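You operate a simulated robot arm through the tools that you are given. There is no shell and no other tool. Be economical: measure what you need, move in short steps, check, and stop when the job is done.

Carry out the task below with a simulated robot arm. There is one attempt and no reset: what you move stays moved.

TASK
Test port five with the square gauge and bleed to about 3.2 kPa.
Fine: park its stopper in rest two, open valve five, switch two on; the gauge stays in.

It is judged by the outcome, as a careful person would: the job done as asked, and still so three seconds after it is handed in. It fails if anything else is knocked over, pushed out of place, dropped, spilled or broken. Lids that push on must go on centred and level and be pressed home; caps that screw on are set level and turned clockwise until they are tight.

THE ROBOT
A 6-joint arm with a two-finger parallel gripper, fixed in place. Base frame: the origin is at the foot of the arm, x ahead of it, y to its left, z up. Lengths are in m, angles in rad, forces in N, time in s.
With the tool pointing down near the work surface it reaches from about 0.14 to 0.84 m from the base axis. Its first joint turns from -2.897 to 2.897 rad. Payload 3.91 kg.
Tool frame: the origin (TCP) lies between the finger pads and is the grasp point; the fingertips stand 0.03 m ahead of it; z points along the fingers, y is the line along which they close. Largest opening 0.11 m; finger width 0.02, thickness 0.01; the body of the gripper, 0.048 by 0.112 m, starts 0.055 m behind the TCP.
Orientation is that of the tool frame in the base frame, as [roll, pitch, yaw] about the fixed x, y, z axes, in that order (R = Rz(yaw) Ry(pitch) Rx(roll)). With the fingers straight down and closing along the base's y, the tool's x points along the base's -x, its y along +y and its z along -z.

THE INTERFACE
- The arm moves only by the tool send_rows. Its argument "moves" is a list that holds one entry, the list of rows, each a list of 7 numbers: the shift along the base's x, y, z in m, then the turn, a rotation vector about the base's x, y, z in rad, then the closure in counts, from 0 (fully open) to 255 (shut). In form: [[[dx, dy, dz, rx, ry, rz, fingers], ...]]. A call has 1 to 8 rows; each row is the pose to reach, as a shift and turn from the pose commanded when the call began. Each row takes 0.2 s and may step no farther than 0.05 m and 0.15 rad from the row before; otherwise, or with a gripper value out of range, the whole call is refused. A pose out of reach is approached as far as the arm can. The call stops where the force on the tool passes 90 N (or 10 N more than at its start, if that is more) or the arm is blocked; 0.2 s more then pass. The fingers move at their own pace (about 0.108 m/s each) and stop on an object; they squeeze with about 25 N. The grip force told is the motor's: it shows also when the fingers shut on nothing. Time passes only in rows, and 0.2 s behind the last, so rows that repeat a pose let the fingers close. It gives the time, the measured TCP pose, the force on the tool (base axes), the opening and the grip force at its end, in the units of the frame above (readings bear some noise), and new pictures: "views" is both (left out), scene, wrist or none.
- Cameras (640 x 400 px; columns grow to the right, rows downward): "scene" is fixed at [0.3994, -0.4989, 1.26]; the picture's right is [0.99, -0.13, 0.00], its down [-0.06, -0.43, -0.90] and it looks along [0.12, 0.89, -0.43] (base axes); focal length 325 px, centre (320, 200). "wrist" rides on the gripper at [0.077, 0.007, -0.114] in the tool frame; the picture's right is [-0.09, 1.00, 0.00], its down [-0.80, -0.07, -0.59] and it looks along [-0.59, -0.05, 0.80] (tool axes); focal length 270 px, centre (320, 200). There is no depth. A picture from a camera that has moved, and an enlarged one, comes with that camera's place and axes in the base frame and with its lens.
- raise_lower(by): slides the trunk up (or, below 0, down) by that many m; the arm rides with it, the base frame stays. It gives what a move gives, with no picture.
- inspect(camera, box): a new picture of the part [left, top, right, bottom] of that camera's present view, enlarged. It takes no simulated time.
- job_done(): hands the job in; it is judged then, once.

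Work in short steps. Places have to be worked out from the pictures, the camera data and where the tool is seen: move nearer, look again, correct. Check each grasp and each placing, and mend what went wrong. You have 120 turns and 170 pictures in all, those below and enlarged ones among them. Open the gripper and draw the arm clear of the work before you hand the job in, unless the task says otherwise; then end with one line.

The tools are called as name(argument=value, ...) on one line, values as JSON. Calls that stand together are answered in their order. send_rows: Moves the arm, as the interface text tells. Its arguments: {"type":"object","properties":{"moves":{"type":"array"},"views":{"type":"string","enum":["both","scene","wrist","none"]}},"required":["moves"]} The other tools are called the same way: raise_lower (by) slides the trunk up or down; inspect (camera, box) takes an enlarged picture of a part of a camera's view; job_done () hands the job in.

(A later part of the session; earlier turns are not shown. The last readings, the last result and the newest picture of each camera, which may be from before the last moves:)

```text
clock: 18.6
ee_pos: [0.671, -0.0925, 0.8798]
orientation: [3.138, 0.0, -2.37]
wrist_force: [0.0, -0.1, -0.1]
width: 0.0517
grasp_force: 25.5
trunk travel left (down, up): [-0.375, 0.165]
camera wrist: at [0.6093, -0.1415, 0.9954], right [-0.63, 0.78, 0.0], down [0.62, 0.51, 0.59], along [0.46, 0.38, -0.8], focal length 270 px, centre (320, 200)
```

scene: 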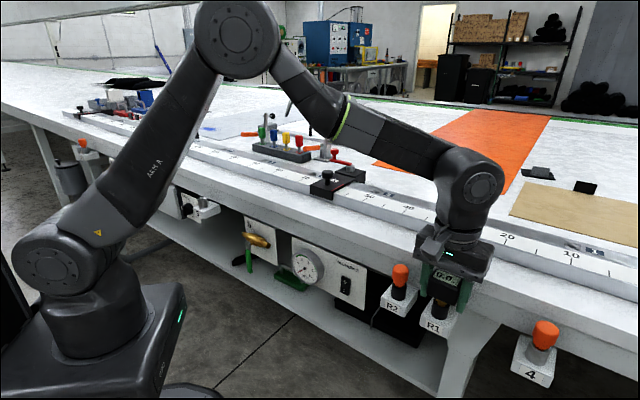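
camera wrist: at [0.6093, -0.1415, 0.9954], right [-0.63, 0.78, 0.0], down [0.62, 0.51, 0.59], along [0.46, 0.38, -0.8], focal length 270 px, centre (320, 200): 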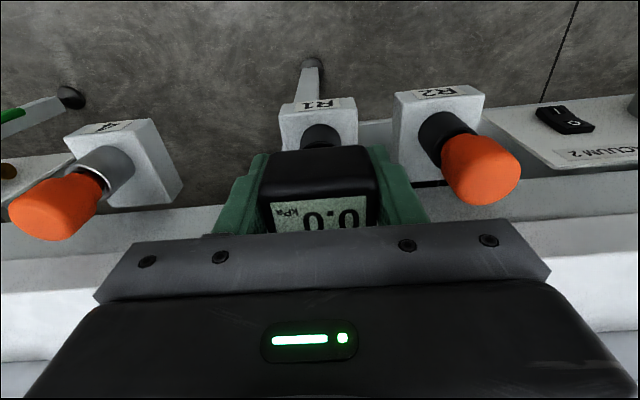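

Gripped at 51.7 mm with no side load. I lift straight up.

send_rows(moves=[[[0, 0, 0.015, 0, 0, 0, 255], [0, 0, 0.045, 0, 0, 0, 255], [0, 0, 0.085, 0, 0, 0, 255]]])

inspect(camera="scene", box=[370, 200, 490, 350])

inspect(camera="wrist", box=[200, 60, 440, 240])

```text
clock: 19.4
ee_pos: [0.67, -0.0917, 0.965]
orientation: [3.141, 0.0, -2.37]
wrist_force: [-0.2, -0.3, -0.8]
width: 0.0512
grasp_force: 24.9
trunk travel left (down, up): [-0.375, 0.165]
camera wrist: at [0.6093, -0.1407, 1.0818], right [-0.63, 0.78, 0.0], down [0.62, 0.51, 0.59], along [0.46, 0.38, -0.8], focal length 270 px, centre (320, 200)
```

scene: 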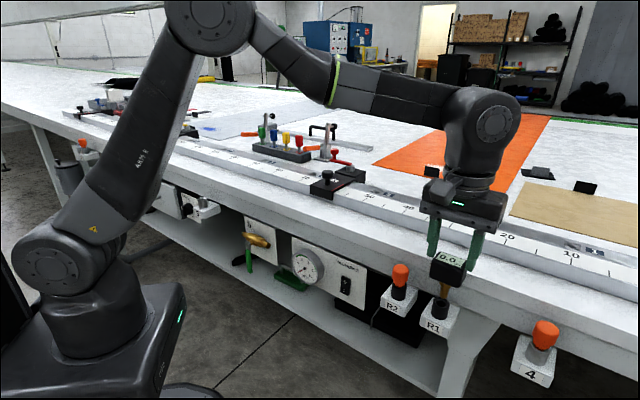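
wrist: 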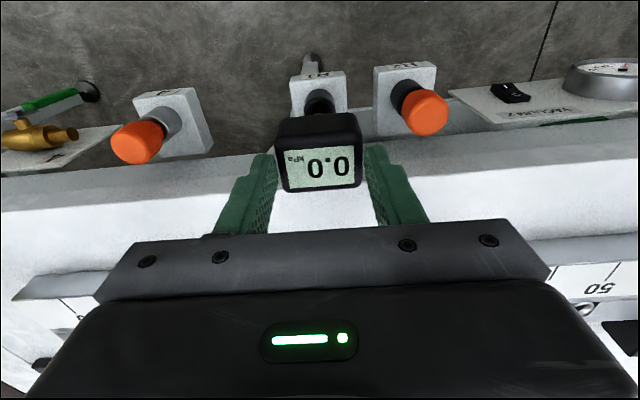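

```text
2.67 times, centred on (430, 275) of scene
camera zoom: at [0.3994, -0.4989, 1.26], right [0.99, -0.13, 0.0], down [-0.06, -0.43, -0.9], along [0.12, 0.89, -0.43], focal length 866 px, centre (27, 0)
```

zoom: 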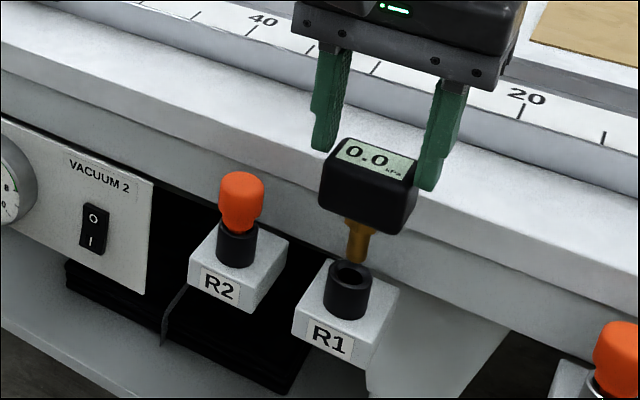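

```text
2.22 times, centred on (320, 150) of wrist
camera zoom: at [0.6093, -0.1407, 1.0818], right [-0.63, 0.78, 0.0], down [0.62, 0.51, 0.59], along [0.46, 0.38, -0.8], focal length 601 px, centre (320, 311)
```

zoom: 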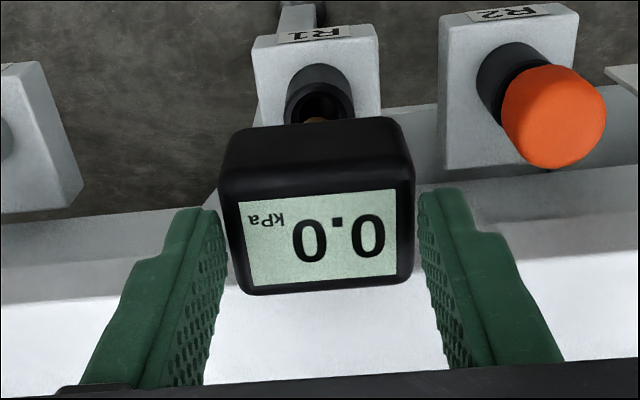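

The gauge seems to have slipped down to the fingertips during the lift, with its stem still near R1's mouth. I enlarge to be sure before anything else.

inspect(camera="scene", box=[415, 225, 485, 305])

inspect(camera="wrist", box=[260, 70, 380, 200])

```text
5.00 times, centred on (450, 265) of scene
camera zoom: at [0.3994, -0.4989, 1.26], right [0.99, -0.13, 0.0], down [-0.06, -0.43, -0.9], along [0.12, 0.89, -0.43], focal length 1625 px, centre (-330, -125)
```

zoom: 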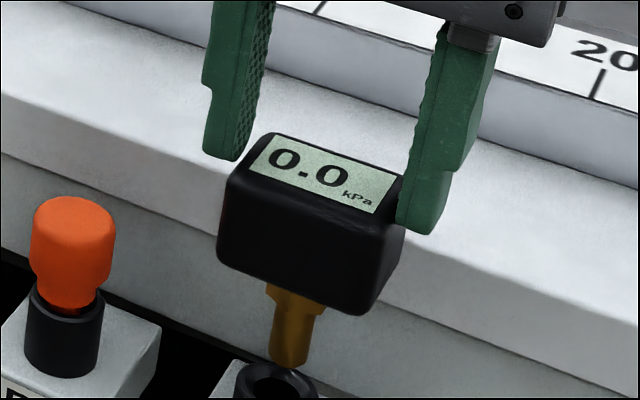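

```text
3.08 times, centred on (320, 135) of wrist
camera zoom: at [0.6093, -0.1407, 1.0818], right [-0.63, 0.78, 0.0], down [0.62, 0.51, 0.59], along [0.46, 0.38, -0.8], focal length 832 px, centre (320, 400)
```

zoom: 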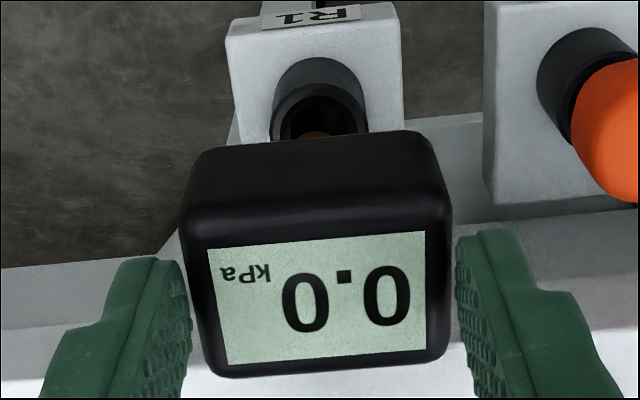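

It hangs by the fingertips only, with the stem tip at R1's mouth. I lower slowly to put it back into R1 before regripping.

send_rows(moves=[[[0, 0, -0.004, 0, 0, 0, 255], [0, 0, -0.008, 0, 0, 0, 255], [0, 0, -0.012, 0, 0, 0, 255]]], views="none")

inspect(camera="scene", box=[415, 225, 485, 305])

inspect(camera="wrist", box=[240, 70, 400, 220])

```text
clock: 20.1
ee_pos: [0.67, -0.0932, 0.9528]
orientation: [3.14, 0.0, -2.369]
wrist_force: [0.1, -0.1, -1.2]
width: 0.0514
grasp_force: 24.5
trunk travel left (down, up): [-0.375, 0.165]
```

```text
5.00 times, centred on (450, 265) of scene
camera zoom: at [0.3994, -0.4989, 1.26], right [0.99, -0.13, 0.0], down [-0.06, -0.43, -0.9], along [0.12, 0.89, -0.43], focal length 1625 px, centre (-330, -125)
```

zoom: 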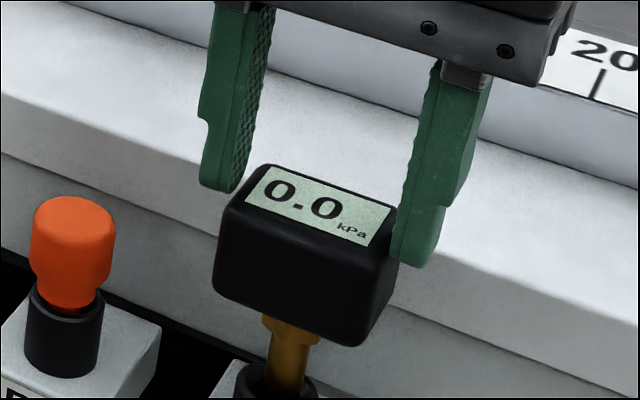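

```text
2.67 times, centred on (320, 145) of wrist
camera zoom: at [0.61, -0.1407, 1.0687], right [-0.63, 0.78, 0.0], down [0.62, 0.51, 0.59], along [0.46, 0.38, -0.8], focal length 721 px, centre (320, 347)
```

zoom: 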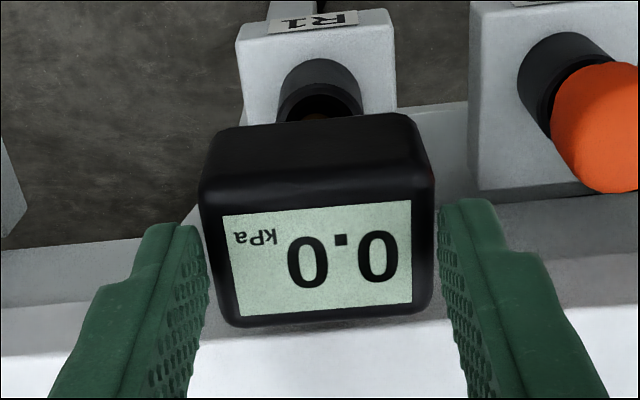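

The stem is entering the hole and the gauge follows. I continue down.

send_rows(moves=[[[0, 0, -0.006, 0, 0, 0, 255], [0, 0, -0.012, 0, 0, 0, 255], [0, 0, -0.018, 0, 0, 0, 255], [0, 0, -0.023, 0, 0, 0, 255]]], views="none")

inspect(camera="scene", box=[415, 235, 485, 315])

```text
clock: 21.1
ee_pos: [0.6712, -0.0925, 0.9306]
orientation: [-3.141, 0.001, -2.37]
wrist_force: [0.2, -0.1, -1.6]
width: 0.0513
grasp_force: 24.7
trunk travel left (down, up): [-0.375, 0.165]
```

```text
5.00 times, centred on (450, 275) of scene
camera zoom: at [0.3994, -0.4989, 1.26], right [0.99, -0.13, 0.0], down [-0.06, -0.43, -0.9], along [0.12, 0.89, -0.43], focal length 1625 px, centre (-330, -175)
```

zoom: 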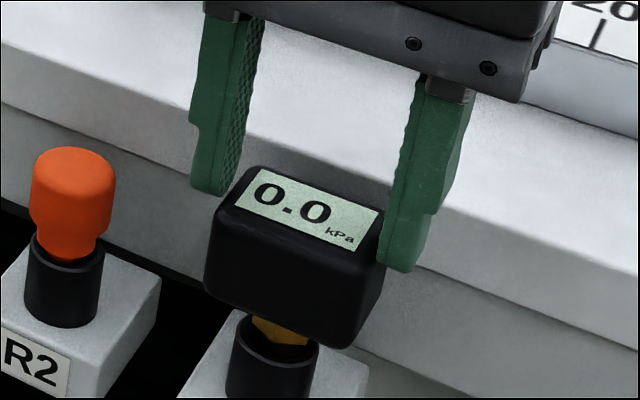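

The gauge is back in its original seated place. I open moderately, lower to regrip (a bit lower, z≈0.876), and will lift much more slowly.

send_rows(moves=[[[0, 0, 0, 0, 0, 0, 80], [0, 0, 0, 0, 0, 0, 80], [0, 0, -0.027, 0, 0, 0, 80], [0, 0, -0.055, 0, 0, 0, 80], [0, 0, -0.055, 0, 0, 0, 255], [0, 0, -0.055, 0, 0, 0, 255], [0, 0, -0.055, 0, 0, 0, 255], [0, 0, -0.055, 0, 0, 0, 255]]], views="none")

inspect(camera="scene", box=[415, 225, 495, 325])

inspect(camera="wrist", box=[220, 90, 420, 240])

```text
clock: 22.9
ee_pos: [0.6723, -0.0927, 0.8758]
orientation: [3.14, 0.0, -2.37]
wrist_force: [-0.4, 1.7, -0.5]
width: 0.0516
grasp_force: 25.2
trunk travel left (down, up): [-0.375, 0.165]
```

```text
4.00 times, centred on (455, 275) of scene
camera zoom: at [0.3994, -0.4989, 1.26], right [0.99, -0.13, 0.0], down [-0.06, -0.43, -0.9], along [0.12, 0.89, -0.43], focal length 1300 px, centre (-220, -100)
```

zoom: 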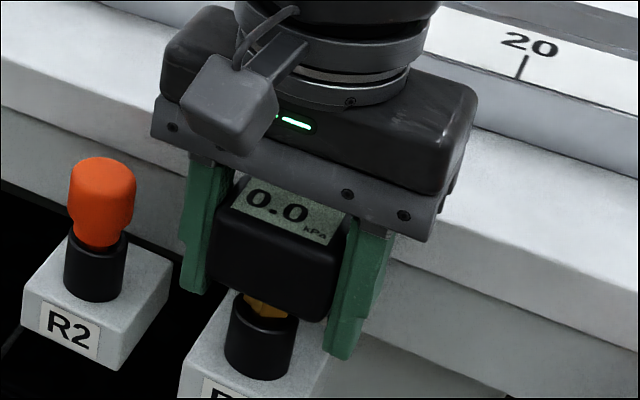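

```text
2.67 times, centred on (320, 165) of wrist
camera zoom: at [0.6104, -0.1404, 0.9912], right [-0.63, 0.78, 0.0], down [0.62, 0.51, 0.59], along [0.46, 0.38, -0.8], focal length 721 px, centre (320, 293)
```

zoom: 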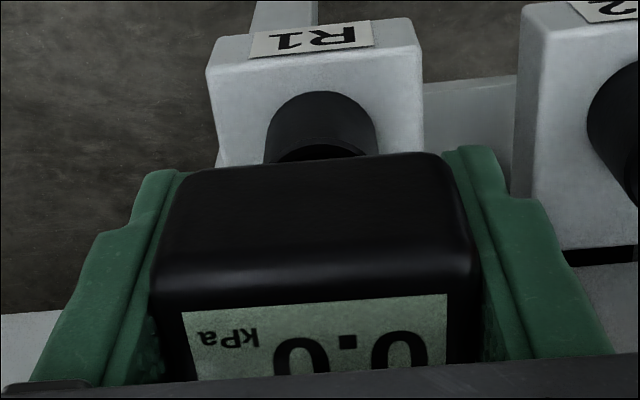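

Grip is centred on the body. I lift slowly a little and compare.

send_rows(moves=[[[0, 0, 0.002, 0, 0, 0, 255], [0, 0, 0.004, 0, 0, 0, 255], [0, 0, 0.007, 0, 0, 0, 255], [0, 0, 0.01, 0, 0, 0, 255]]], views="none")

inspect(camera="scene", box=[415, 225, 495, 325])

```text
clock: 23.9
ee_pos: [0.6714, -0.0933, 0.8843]
orientation: [3.139, 0.003, -2.369]
wrist_force: [0.0, 0.0, -1.3]
width: 0.0517
grasp_force: 24.9
trunk travel left (down, up): [-0.375, 0.165]
```

```text
4.00 times, centred on (455, 275) of scene
camera zoom: at [0.3994, -0.4989, 1.26], right [0.99, -0.13, 0.0], down [-0.06, -0.43, -0.9], along [0.12, 0.89, -0.43], focal length 1300 px, centre (-220, -100)
```

zoom: 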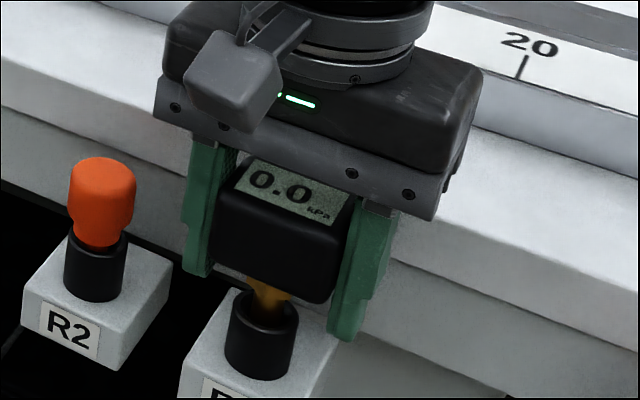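

It now lifts with the fingers. I continue gently.

send_rows(moves=[[[0, 0, 0.004, 0, 0, 0, 255], [0, 0, 0.009, 0, 0, 0, 255], [0, 0, 0.015, 0, 0, 0, 255], [0, 0, 0.021, 0, 0, 0, 255], [0, 0, 0.028, 0, 0, 0, 255], [0, 0, 0.035, 0, 0, 0, 255], [0, 0, 0.041, 0, 0, 0, 255], [0, 0, 0.046, 0, 0, 0, 255]]], views="none")

inspect(camera="scene", box=[415, 205, 495, 305])

```text
clock: 25.8
ee_pos: [0.6708, -0.092, 0.9326]
orientation: [3.139, 0.001, -2.37]
wrist_force: [0.9, 0.1, -0.5]
width: 0.0515
grasp_force: 25.0
trunk travel left (down, up): [-0.375, 0.165]
```

```text
4.00 times, centred on (455, 255) of scene
camera zoom: at [0.3994, -0.4989, 1.26], right [0.99, -0.13, 0.0], down [-0.06, -0.43, -0.9], along [0.12, 0.89, -0.43], focal length 1300 px, centre (-220, -20)
```

zoom: 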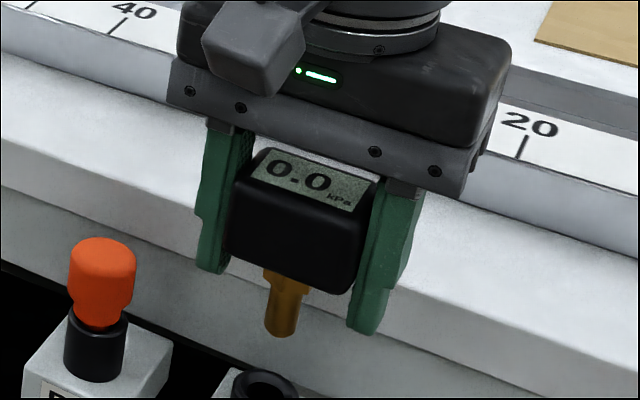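

Securely held. I raise and travel smoothly back along the bench toward port five.

send_rows(moves=[[[0, 0, 0.01, 0, 0, 0, 255], [0, 0, 0.025, 0, 0, 0, 255], [0, 0, 0.042, 0, 0, 0, 255], [-0.01, 0.01, 0.055, 0, 0, 0, 255], [-0.03, 0.03, 0.06, 0, 0, 0, 255], [-0.055, 0.055, 0.06, 0, 0, 0, 255], [-0.08, 0.08, 0.06, 0, 0, 0, 255], [-0.1, 0.1, 0.06, 0, 0, 0, 255]]], views="none")

inspect(camera="scene", box=[320, 180, 460, 300])

```text
clock: 27.6
ee_pos: [0.5695, 0.0086, 0.9917]
orientation: [-3.141, -0.001, -2.37]
wrist_force: [1.0, 0.6, -0.6]
width: 0.0517
grasp_force: 25.1
trunk travel left (down, up): [-0.375, 0.165]
```

```text
3.33 times, centred on (390, 240) of scene
camera zoom: at [0.3994, -0.4989, 1.26], right [0.99, -0.13, 0.0], down [-0.06, -0.43, -0.9], along [0.12, 0.89, -0.43], focal length 1083 px, centre (87, 67)
```

zoom: 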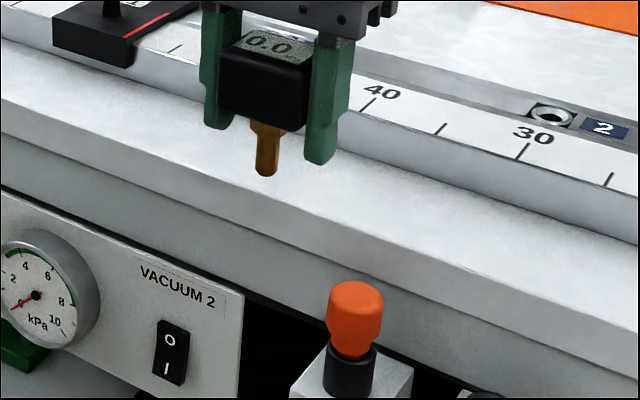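

Grip is holding. Continue along.

send_rows(moves=[[[-0.015, 0.015, 0, 0, 0, 0, 255], [-0.04, 0.04, 0, 0, 0, 0, 255], [-0.07, 0.07, 0, 0, 0, 0, 255], [-0.1, 0.1, 0, 0, 0, 0, 255], [-0.13, 0.13, 0, 0, 0, 0, 255], [-0.16, 0.16, 0, 0, 0, 0, 255], [-0.185, 0.188, 0, 0, 0, 0, 255], [-0.199, 0.202, 0, 0, 0, 0, 255]]], views="none")

send_rows(moves=[[[-0.015, 0.015, 0, 0, 0, 0, 255], [-0.04, 0.04, 0, 0, 0, 0, 255], [-0.07, 0.07, 0, 0, 0, 0, 255], [-0.1, 0.1, 0, 0, 0, 0, 255], [-0.13, 0.13, 0, 0, 0, 0, 255], [-0.16, 0.16, 0, 0, 0, 0, 255], [-0.185, 0.188, -0.01, 0, 0, 0, 255], [-0.199, 0.202, -0.02, 0, 0, 0, 255]]])

inspect(camera="scene", box=[150, 130, 270, 230])

inspect(camera="wrist", box=[240, 60, 400, 210])

```text
clock: 29.4
ee_pos: [0.3726, 0.2106, 0.991]
orientation: [-3.141, 0.001, -2.37]
wrist_force: [0.3, -0.3, -1.4]
width: 0.0518
grasp_force: 24.6
trunk travel left (down, up): [-0.375, 0.165]
```

```text
clock: 31.1
ee_pos: [0.1729, 0.413, 0.9711]
orientation: [-3.141, 0.001, -2.371]
wrist_force: [-0.1, 0.2, -1.7]
width: 0.0517
grasp_force: 24.7
trunk travel left (down, up): [-0.375, 0.165]
camera wrist: at [0.1116, 0.364, 1.0866], right [-0.63, 0.78, 0.0], down [0.62, 0.51, 0.6], along [0.46, 0.38, -0.8], focal length 270 px, centre (320, 200)
```

scene: 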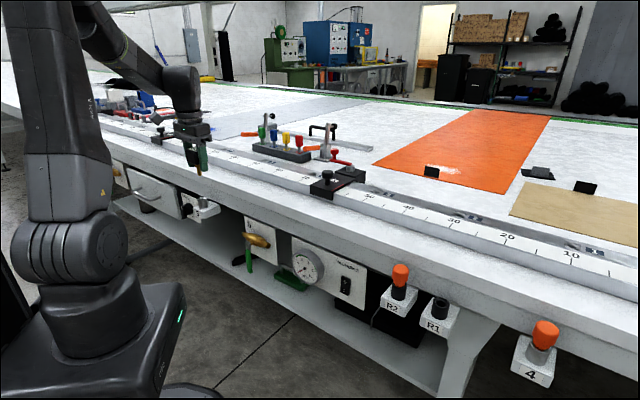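
wrist: 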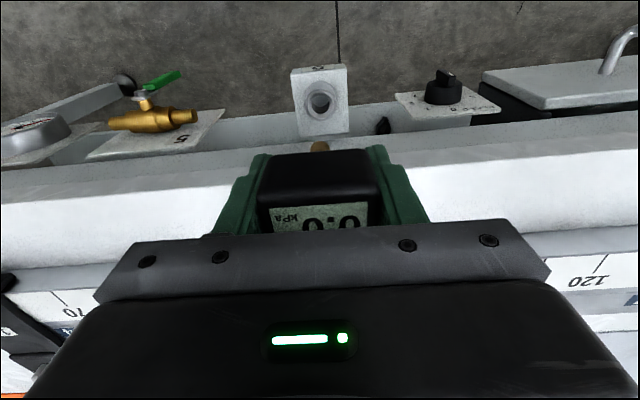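

```text
4.00 times, centred on (210, 180) of scene
camera zoom: at [0.3994, -0.4989, 1.26], right [0.99, -0.13, 0.0], down [-0.06, -0.43, -0.9], along [0.12, 0.89, -0.43], focal length 1300 px, centre (760, 280)
```

zoom: 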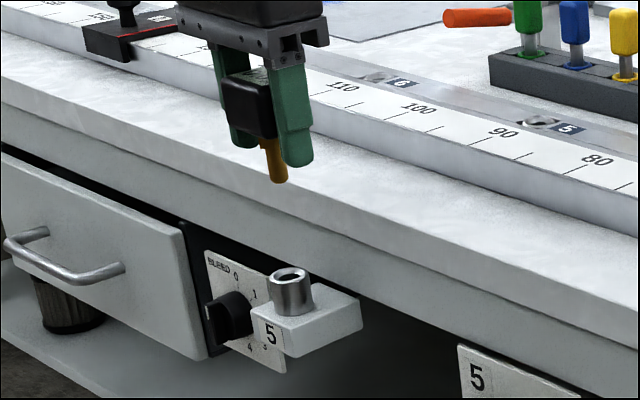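

```text
2.67 times, centred on (320, 135) of wrist
camera zoom: at [0.1116, 0.364, 1.0866], right [-0.63, 0.78, 0.0], down [0.62, 0.51, 0.6], along [0.46, 0.38, -0.8], focal length 721 px, centre (320, 373)
```

zoom: 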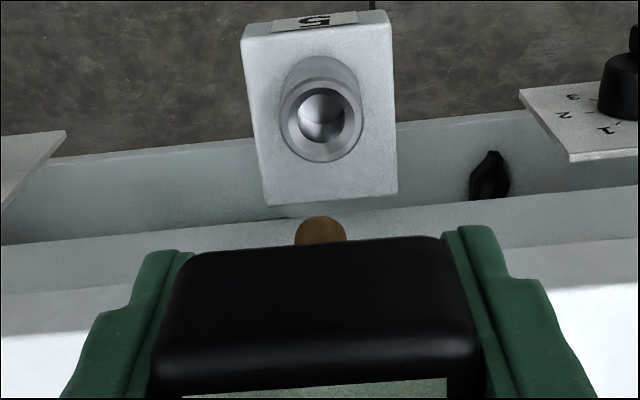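

Port hole alignment by comparison with the R1 view is within ~1 mm. I lower until the stem tip is about 1 cm above the port and look.

send_rows(moves=[[[0, 0, -0.015, 0, 0, 0, 255], [0, 0, -0.035, 0, 0, 0, 255], [0, 0, -0.05, 0, 0, 0, 255], [0, 0, -0.056, 0, 0, 0, 255]]], views="none")

inspect(camera="scene", box=[170, 150, 250, 220])

inspect(camera="wrist", box=[240, 80, 400, 220])

```text
clock: 32.1
ee_pos: [0.1725, 0.4117, 0.9149]
orientation: [3.14, 0.001, -2.372]
wrist_force: [0.7, -0.2, -0.2]
width: 0.0515
grasp_force: 25.0
trunk travel left (down, up): [-0.375, 0.165]
```

```text
5.71 times, centred on (210, 185) of scene
camera zoom: at [0.3994, -0.4989, 1.26], right [0.99, -0.13, 0.0], down [-0.06, -0.43, -0.9], along [0.12, 0.89, -0.43], focal length 1857 px, centre (949, 286)
```

zoom: 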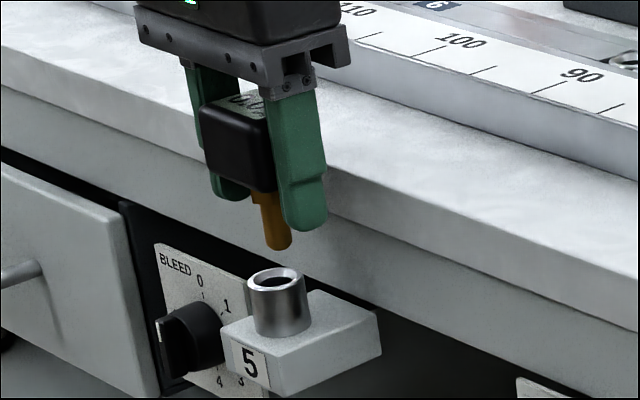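

```text
2.86 times, centred on (320, 150) of wrist
camera zoom: at [0.1117, 0.3634, 1.0304], right [-0.63, 0.78, 0.0], down [0.62, 0.51, 0.6], along [0.46, 0.38, -0.8], focal length 772 px, centre (320, 343)
```

zoom: 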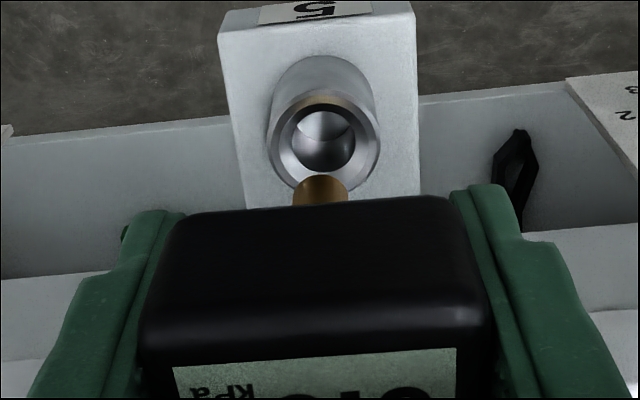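

The stem tip appears about 5 mm too far toward the bench, with a ~20 mm gap. I shift back and lower a bit.

send_rows(moves=[[[-0.0036, -0.0035, -0.006, 0, 0, 0, 255], [-0.0036, -0.0035, -0.013, 0, 0, 0, 255]]], views="none")

inspect(camera="scene", box=[180, 165, 230, 215])

inspect(camera="wrist", box=[260, 90, 380, 190])

```text
clock: 32.8
ee_pos: [0.1694, 0.4073, 0.9009]
orientation: [-3.141, -0.001, -2.371]
wrist_force: [-0.2, 0.6, -1.1]
width: 0.0516
grasp_force: 24.8
trunk travel left (down, up): [-0.375, 0.165]
```

```text
8.00 times, centred on (205, 190) of scene
camera zoom: at [0.3994, -0.4989, 1.26], right [0.99, -0.13, 0.0], down [-0.06, -0.43, -0.9], along [0.12, 0.89, -0.43], focal length 2599 px, centre (1240, 280)
```

zoom: 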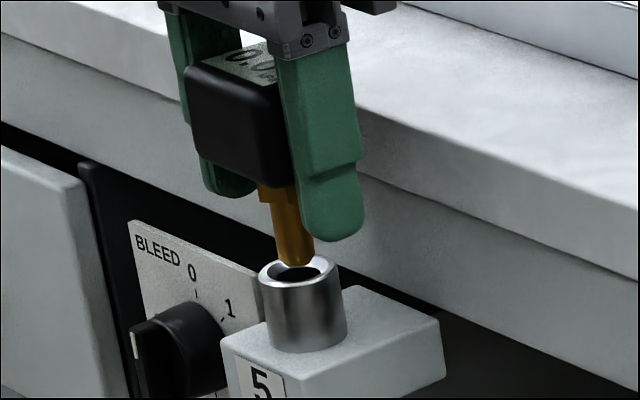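

```text
4.00 times, centred on (320, 140) of wrist
camera zoom: at [0.1082, 0.3598, 1.0177], right [-0.63, 0.78, 0.0], down [0.62, 0.51, 0.59], along [0.46, 0.38, -0.8], focal length 1081 px, centre (320, 440)
```

zoom: 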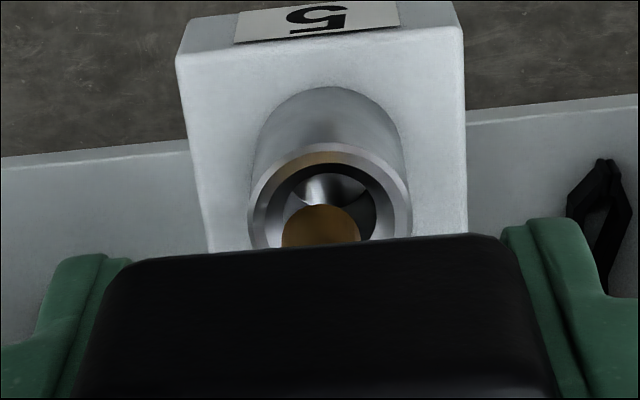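

The tip is right over the port's funnel with a few mm gap. Small correction (~1.5 mm) and gentle lowering.

send_rows(moves=[[[-0.0018, -0.0004, -0.003, 0, 0, 0, 255], [-0.0018, -0.0004, -0.007, 0, 0, 0, 255], [-0.0018, -0.0004, -0.011, 0, 0, 0, 255]]], views="none")

inspect(camera="scene", box=[180, 165, 230, 215])

inspect(camera="wrist", box=[260, 90, 380, 190])

```text
clock: 33.5
ee_pos: [0.1678, 0.4077, 0.8921]
orientation: [3.14, 0.0, -2.371]
wrist_force: [0.4, 0.1, -1.9]
width: 0.0515
grasp_force: 25.1
trunk travel left (down, up): [-0.375, 0.165]
```

```text
8.00 times, centred on (205, 190) of scene
camera zoom: at [0.3994, -0.4989, 1.26], right [0.99, -0.13, 0.0], down [-0.06, -0.43, -0.9], along [0.12, 0.89, -0.43], focal length 2599 px, centre (1240, 280)
```

zoom: 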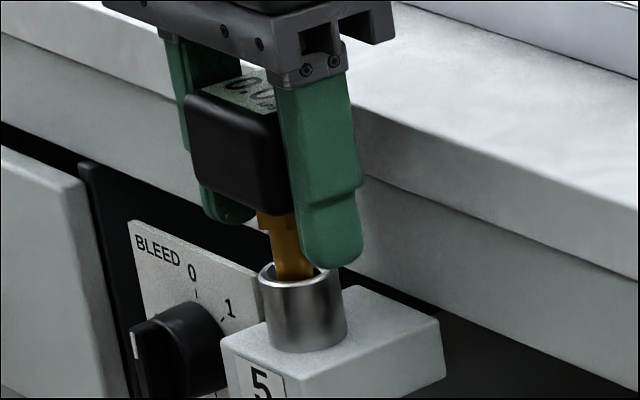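

```text
4.00 times, centred on (320, 140) of wrist
camera zoom: at [0.1065, 0.3593, 1.0072], right [-0.63, 0.78, 0.0], down [0.62, 0.51, 0.6], along [0.46, 0.38, -0.8], focal length 1081 px, centre (320, 440)
```

zoom: 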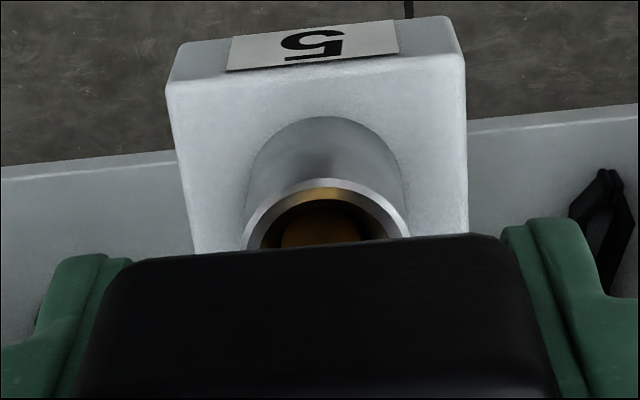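

The stem is entering. I continue lowering gently.

send_rows(moves=[[[0, 0, -0.004, 0, 0, 0, 255], [0, 0, -0.008, 0, 0, 0, 255], [0, 0, -0.012, 0, 0, 0, 255]]], views="none")

inspect(camera="scene", box=[180, 165, 230, 215])

inspect(camera="wrist", box=[240, 90, 400, 230])

```text
clock: 34.4
ee_pos: [0.1675, 0.4081, 0.8796]
orientation: [-3.14, -0.001, -2.368]
wrist_force: [-0.3, -0.1, -1.3]
width: 0.0517
grasp_force: 24.9
trunk travel left (down, up): [-0.375, 0.165]
```

```text
8.00 times, centred on (205, 190) of scene
camera zoom: at [0.3994, -0.4989, 1.26], right [0.99, -0.13, 0.0], down [-0.06, -0.43, -0.9], along [0.12, 0.89, -0.43], focal length 2599 px, centre (1240, 280)
```

zoom: 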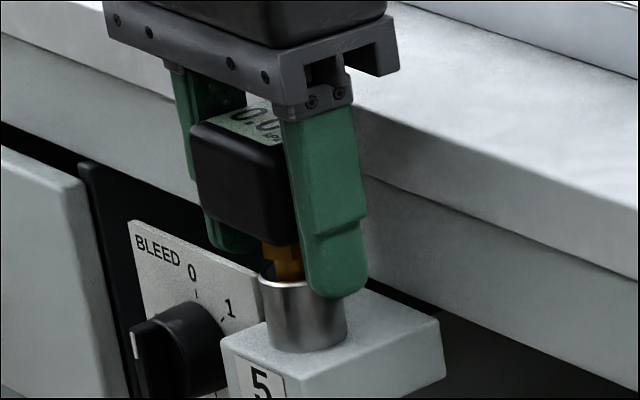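

```text
2.86 times, centred on (320, 160) of wrist
camera zoom: at [0.1065, 0.3596, 0.9953], right [-0.63, 0.78, 0.0], down [0.62, 0.51, 0.59], along [0.46, 0.38, -0.8], focal length 772 px, centre (320, 314)
```

zoom: 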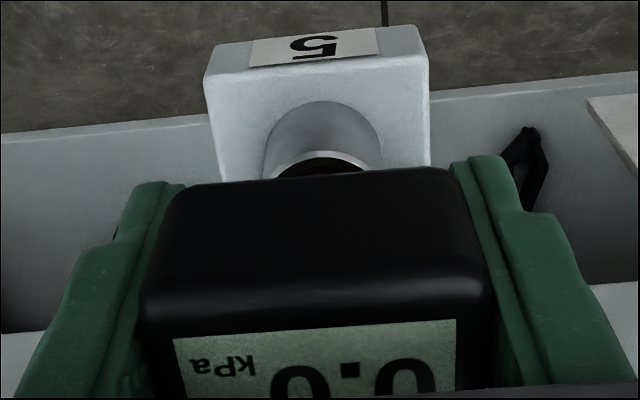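

Still no resistance and going in nicely. Continue with small steps until it seats.

send_rows(moves=[[[0, 0, -0.003, 0, 0, 0, 255], [0, 0, -0.006, 0, 0, 0, 255], [0, 0, -0.009, 0, 0, 0, 255], [0, 0, -0.012, 0, 0, 0, 255]]], views="none")

inspect(camera="scene", box=[180, 165, 230, 215])

inspect(camera="wrist", box=[240, 90, 400, 230])

```text
clock: 35.4
ee_pos: [0.167, 0.4068, 0.8694]
orientation: [3.14, 0.004, -2.37]
wrist_force: [1.7, -0.4, 24.3]
width: 0.0523
grasp_force: 25.0
trunk travel left (down, up): [-0.375, 0.165]
```

```text
8.00 times, centred on (205, 190) of scene
camera zoom: at [0.3994, -0.4989, 1.26], right [0.99, -0.13, 0.0], down [-0.06, -0.43, -0.9], along [0.12, 0.89, -0.43], focal length 2599 px, centre (1240, 280)
```

zoom: 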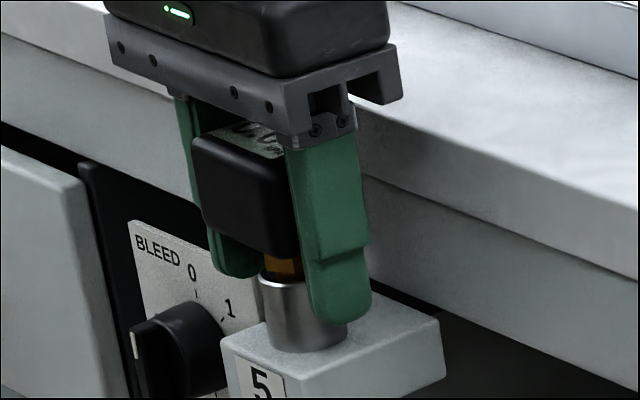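

```text
2.86 times, centred on (320, 160) of wrist
camera zoom: at [0.1062, 0.3588, 0.9848], right [-0.63, 0.78, 0.0], down [0.62, 0.51, 0.6], along [0.46, 0.38, -0.8], focal length 772 px, centre (320, 314)
```

zoom: 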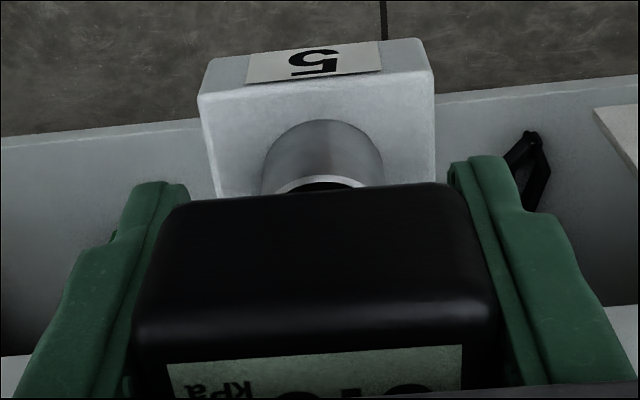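

Contact at ~24 N and the fingers began sliding, so it is pressed home. I open moderately and check how it sits.

send_rows(moves=[[[0, 0, 0.003, 0, 0, 0, 200], [0, 0, 0.003, 0, 0, 0, 90], [0, 0, 0.003, 0, 0, 0, 90]]], views="none")

inspect(camera="scene", box=[180, 165, 230, 215])

inspect(camera="wrist", box=[240, 90, 400, 230])

```text
clock: 36.1
ee_pos: [0.1671, 0.4077, 0.8706]
orientation: [-3.14, 0.0, -2.37]
wrist_force: [0.5, 0.2, 0.1]
width: 0.0713
grasp_force: 0.0
trunk travel left (down, up): [-0.375, 0.165]
```

```text
8.00 times, centred on (205, 190) of scene
camera zoom: at [0.3994, -0.4989, 1.26], right [0.99, -0.13, 0.0], down [-0.06, -0.43, -0.9], along [0.12, 0.89, -0.43], focal length 2599 px, centre (1240, 280)
```

zoom: 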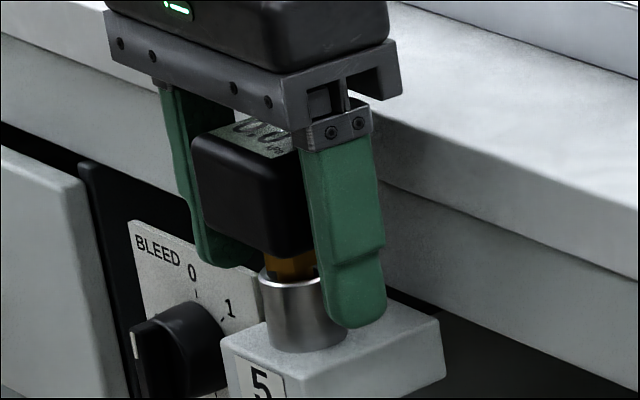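

```text
2.86 times, centred on (320, 160) of wrist
camera zoom: at [0.1062, 0.3593, 0.9865], right [-0.63, 0.78, 0.0], down [0.62, 0.51, 0.59], along [0.46, 0.38, -0.8], focal length 772 px, centre (320, 314)
```

zoom: 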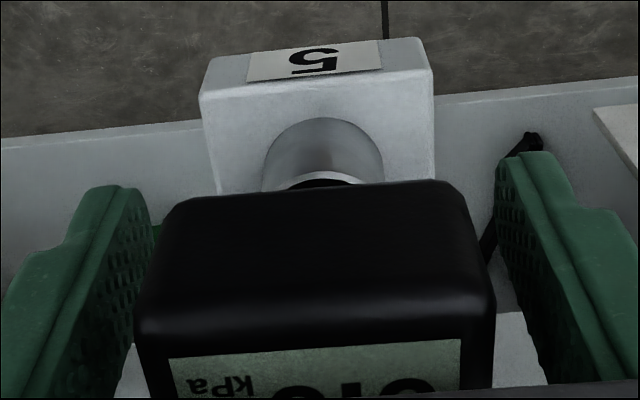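

It stays in place. I raise the tool straight up clear and look at its levelness.

send_rows(moves=[[[0, 0, 0.03, 0, 0, 0, 90], [0, 0, 0.07, 0, 0, 0, 80], [-0.02, -0.02, 0.11, 0, 0, 0, 80], [-0.05, -0.05, 0.13, 0, 0, 0, 80]]])

inspect(camera="scene", box=[170, 160, 240, 220])

inspect(camera="wrist", box=[220, 60, 560, 240])

```text
clock: 37.1
ee_pos: [0.1177, 0.356, 1.0011]
orientation: [-3.141, -0.002, -2.372]
wrist_force: [0.1, 0.1, 0.2]
width: 0.0756
grasp_force: 0.0
trunk travel left (down, up): [-0.375, 0.165]
camera wrist: at [0.0563, 0.3087, 1.1171], right [-0.63, 0.78, 0.0], down [0.62, 0.51, 0.6], along [0.46, 0.38, -0.8], focal length 270 px, centre (320, 200)
```

scene: 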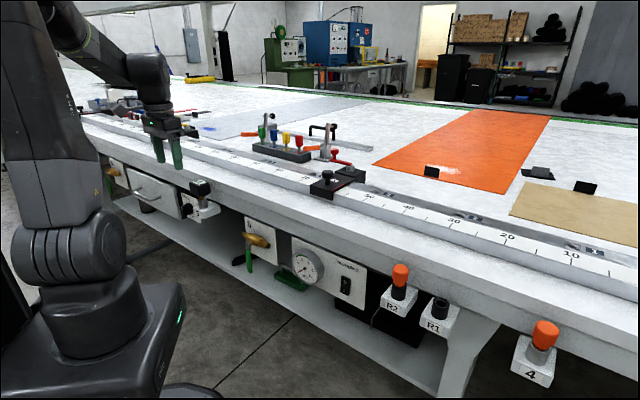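
wrist: 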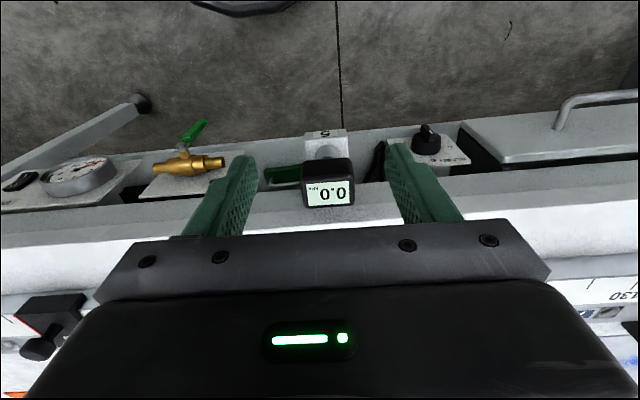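

```text
6.67 times, centred on (205, 190) of scene
camera zoom: at [0.3994, -0.4989, 1.26], right [0.99, -0.13, 0.0], down [-0.06, -0.43, -0.9], along [0.12, 0.89, -0.43], focal length 2166 px, centre (1087, 267)
```

zoom: 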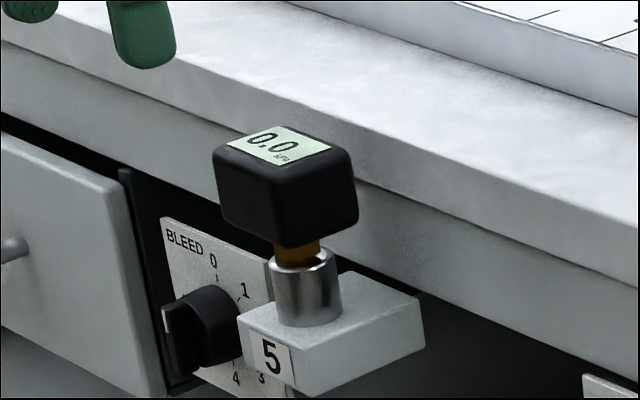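

```text
1.88 times, centred on (390, 150) of wrist
camera zoom: at [0.0563, 0.3087, 1.1171], right [-0.63, 0.78, 0.0], down [0.62, 0.51, 0.6], along [0.46, 0.38, -0.8], focal length 509 px, centre (188, 294)
```

zoom: 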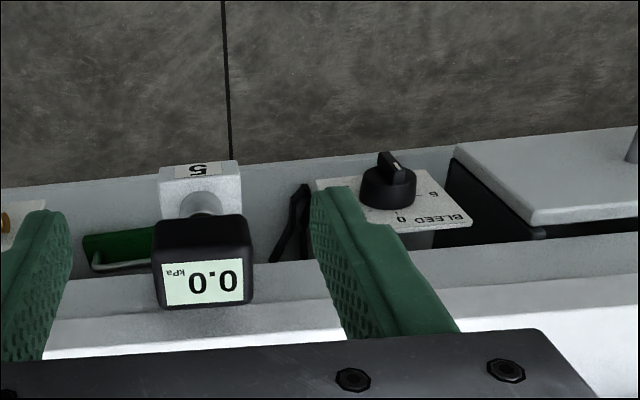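

The gauge is upright, at the same height above its seat as it was in R1. Next I move to look closely at valve five.

send_rows(moves=[[[0.03, -0.03, 0, 0, 0, 0, 80], [0.06, -0.065, 0, 0, 0, 0, 80], [0.09, -0.1, -0.01, 0, 0, 0, 160], [0.12, -0.13, -0.03, 0, 0, 0, 255], [0.13, -0.155, -0.05, 0, 0, 0, 255]]])

inspect(camera="wrist", box=[200, 40, 480, 220])

inspect(camera="scene", box=[225, 205, 345, 305])

```text
clock: 38.4
ee_pos: [0.2476, 0.2006, 0.9493]
orientation: [3.141, 0.002, -2.369]
wrist_force: [0.4, 0.4, -0.8]
width: 0.0
grasp_force: 25.5
trunk travel left (down, up): [-0.375, 0.165]
camera wrist: at [0.1873, 0.1534, 1.0657], right [-0.63, 0.78, 0.0], down [0.62, 0.51, 0.6], along [0.46, 0.38, -0.8], focal length 270 px, centre (320, 200)
```

scene: 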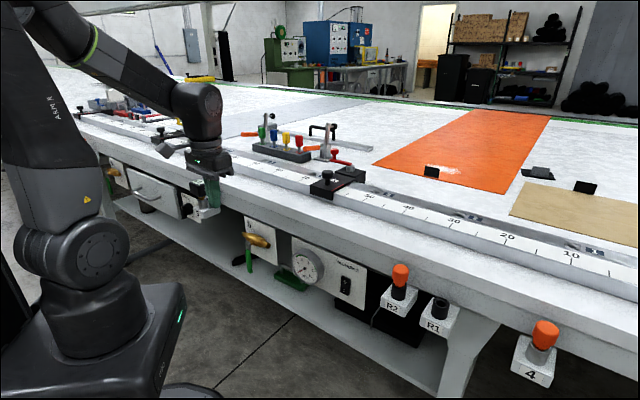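
wrist: 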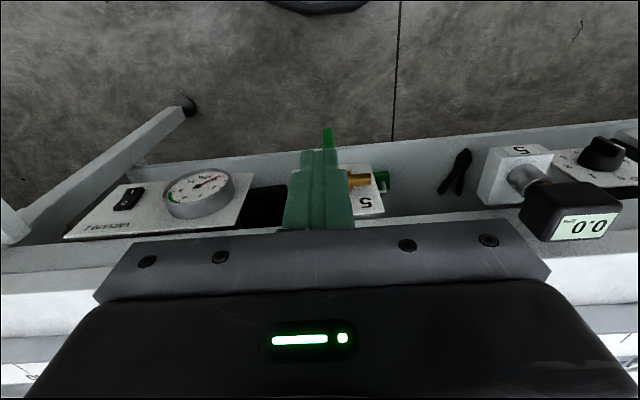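

```text
2.22 times, centred on (340, 130) of wrist
camera zoom: at [0.1873, 0.1534, 1.0657], right [-0.63, 0.78, 0.0], down [0.62, 0.51, 0.6], along [0.46, 0.38, -0.8], focal length 601 px, centre (276, 356)
```

zoom: 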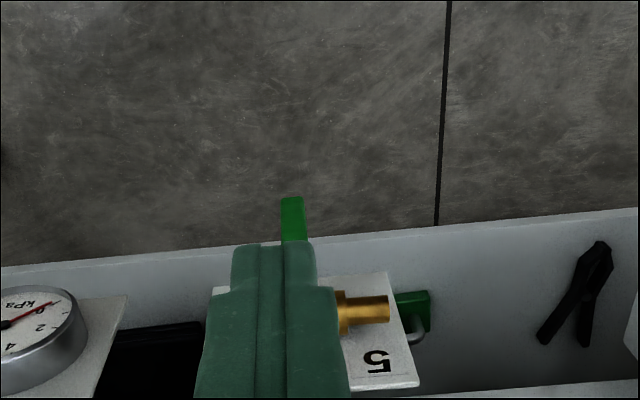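

```text
4.00 times, centred on (285, 255) of scene
camera zoom: at [0.3994, -0.4989, 1.26], right [0.99, -0.13, 0.0], down [-0.06, -0.43, -0.9], along [0.12, 0.89, -0.43], focal length 1300 px, centre (460, -20)
```

zoom: 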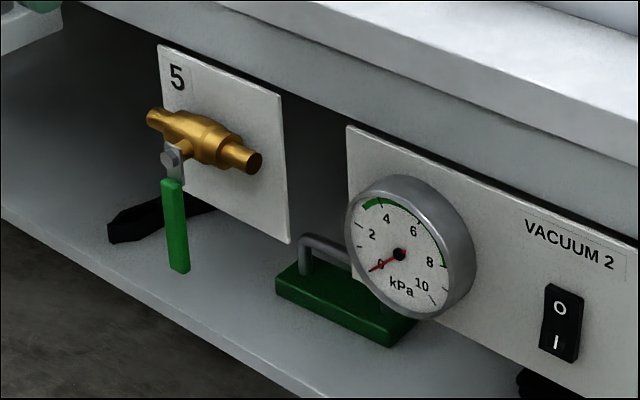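

Valve five's hinge nut is at about (0.305,0.260,0.773), handle end at (0.302,0.258,0.679), hanging straight down, so it must swing 90°. I tilt the tool toward horizontal in front of it to use the closed fingers as a poker.

send_rows(moves=[[[-0.005, 0.013, -0.02, 0.0982, -0.0998, 0, 255], [-0.01, 0.026, -0.04, 0.196, -0.1996, 0, 255], [-0.015, 0.039, -0.06, 0.2946, -0.2993, 0, 255], [-0.02, 0.052, -0.08, 0.393, -0.399, 0, 255], [-0.02, 0.052, -0.09, 0.491, -0.499, 0, 255], [-0.02, 0.052, -0.1, 0.589, -0.5987, 0, 255]]])

```text
clock: 39.8
ee_pos: [0.2271, 0.2796, 0.8908]
orientation: [-3.133, 0.847, -2.42]
wrist_force: [-6.5, 0.5, -0.1]
width: 0.0
grasp_force: 24.8
out of reach, approached as far as the arm can: row 3, 4, 5, 6
trunk travel left (down, up): [-0.375, 0.165]
camera wrist: at [0.1184, 0.1954, 0.9104], right [-0.61, 0.79, 0.06], down [0.11, 0.01, 0.99], along [0.78, 0.61, -0.09], focal length 270 px, centre (320, 200)
```

scene: 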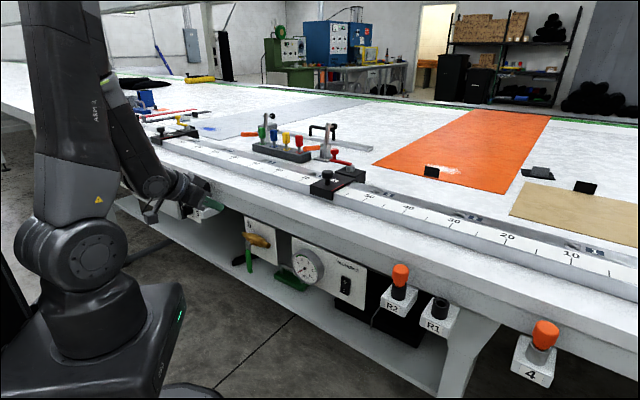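
wrist: 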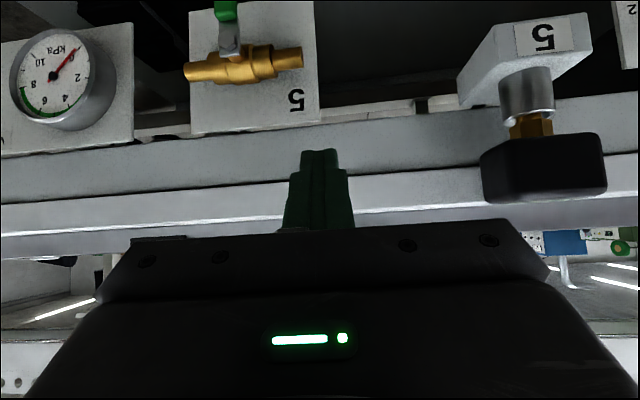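

The tilt worked but the arm ran out of reach downward. I lower the trunk to bring the whole arm down.

raise_lower(by=-0.14)

```text
clock: 41.4
ee_pos: [0.2219, 0.2819, 0.7495]
orientation: [-3.11, 0.844, -2.347]
wrist_force: [0.3, 0.2, 0.2]
width: 0.0
grasp_force: 25.3
trunk travel left (down, up): [-0.235, 0.305]
```

Now I add more tilt in place and view.

send_rows(moves=[[[0, 0, 0, 0.1, -0.1, 0, 255], [0, 0, 0, 0.2, -0.2, 0, 255], [0, 0, 0, 0.25, -0.25, 0, 255]]])

```text
clock: 42.2
ee_pos: [0.2447, 0.3088, 0.8159]
orientation: [-3.021, 1.211, -2.269]
wrist_force: [-0.8, 0.2, 0.1]
width: 0.0
grasp_force: 24.5
out of reach, approached as far as the arm can: row 1, 2, 3
trunk travel left (down, up): [-0.235, 0.305]
camera wrist: at [0.1423, 0.2209, 0.7856], right [-0.67, 0.74, 0.04], down [-0.18, -0.21, 0.96], along [0.72, 0.63, 0.28], focal length 270 px, centre (320, 200)
```

scene: 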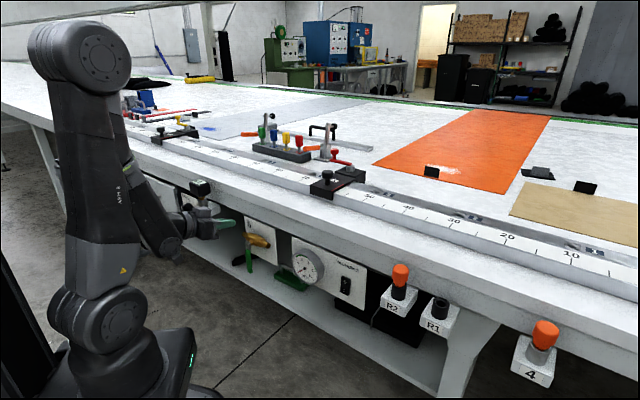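
wrist: 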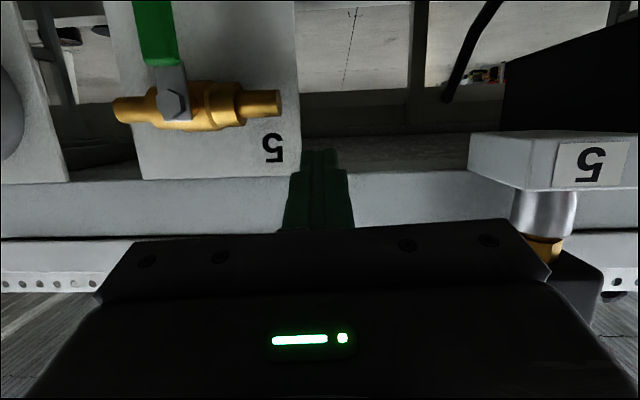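

The wrist is too close to the shoulder here (shoulder ≈0.80 high). Raising the trunk should give the arm room to reach down with a horizontal tool.

raise_lower(by=0.28)

```text
clock: 45.0
ee_pos: [0.2447, 0.3071, 1.0969]
orientation: [-3.022, 1.21, -2.27]
wrist_force: [-0.4, 0.5, 0.4]
width: 0.0
grasp_force: 25.2
trunk travel left (down, up): [-0.515, 0.025]
```

With more headroom, I move down and back to in front of the valve, keeping the tilt and correcting small roll errors.

send_rows(moves=[[[-0.005, -0.02, -0.04, 0.01, 0.01, 0.006, 255], [-0.013, -0.04, -0.08, 0.03, 0.03, 0.018, 255], [-0.013, -0.051, -0.12, 0.03, 0.03, 0.018, 255], [-0.013, -0.051, -0.165, 0.03, 0.03, 0.018, 255], [-0.013, -0.051, -0.21, 0.03, 0.03, 0.018, 255], [-0.013, -0.051, -0.255, 0.03, 0.03, 0.018, 255], [-0.013, -0.051, -0.297, 0.03, 0.03, 0.018, 255]]])

```text
clock: 46.7
ee_pos: [0.3136, 0.3648, 0.9136]
orientation: [-2.048, 1.322, -1.363]
wrist_force: [0.0, 1.6, 14.8]
width: 0.0
grasp_force: 25.1
out of reach, approached as far as the arm can: row 1, 2, 3, 4, 5, 6, 7
trunk travel left (down, up): [-0.515, 0.025]
stopped in row 7: the force on the tool passed its limit (the readings are from after the stop); the commanded pose is now the measured one
camera wrist: at [0.2224, 0.2818, 0.8523], right [-0.63, 0.77, -0.13], down [-0.46, -0.23, 0.86], along [0.63, 0.6, 0.49], focal length 270 px, centre (320, 200)
```

scene: 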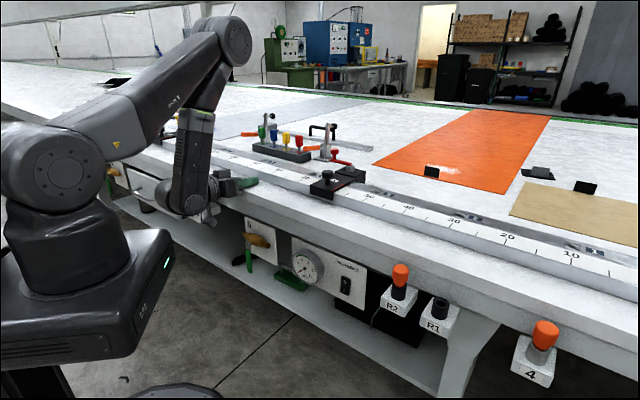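
wrist: 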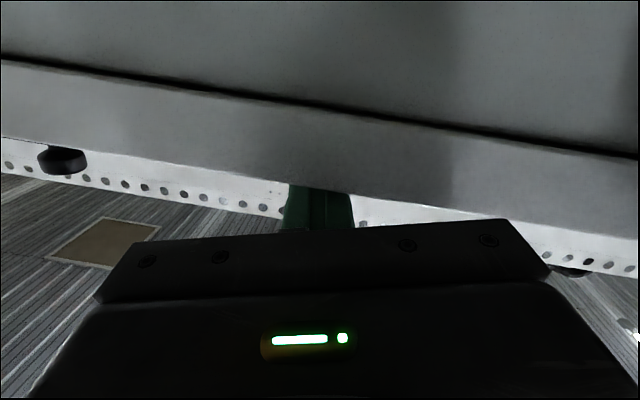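

That stopped on contact: the arm can't do this pose and drifted over the bench edge. I look closely before backing out.

inspect(camera="scene", box=[140, 100, 300, 250])

```text
2.67 times, centred on (220, 175) of scene
camera zoom: at [0.3994, -0.4989, 1.26], right [0.99, -0.13, 0.0], down [-0.06, -0.43, -0.9], along [0.12, 0.89, -0.43], focal length 866 px, centre (587, 267)
```

zoom: 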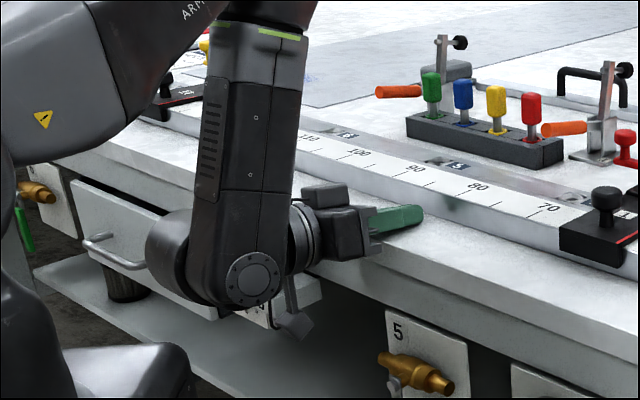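

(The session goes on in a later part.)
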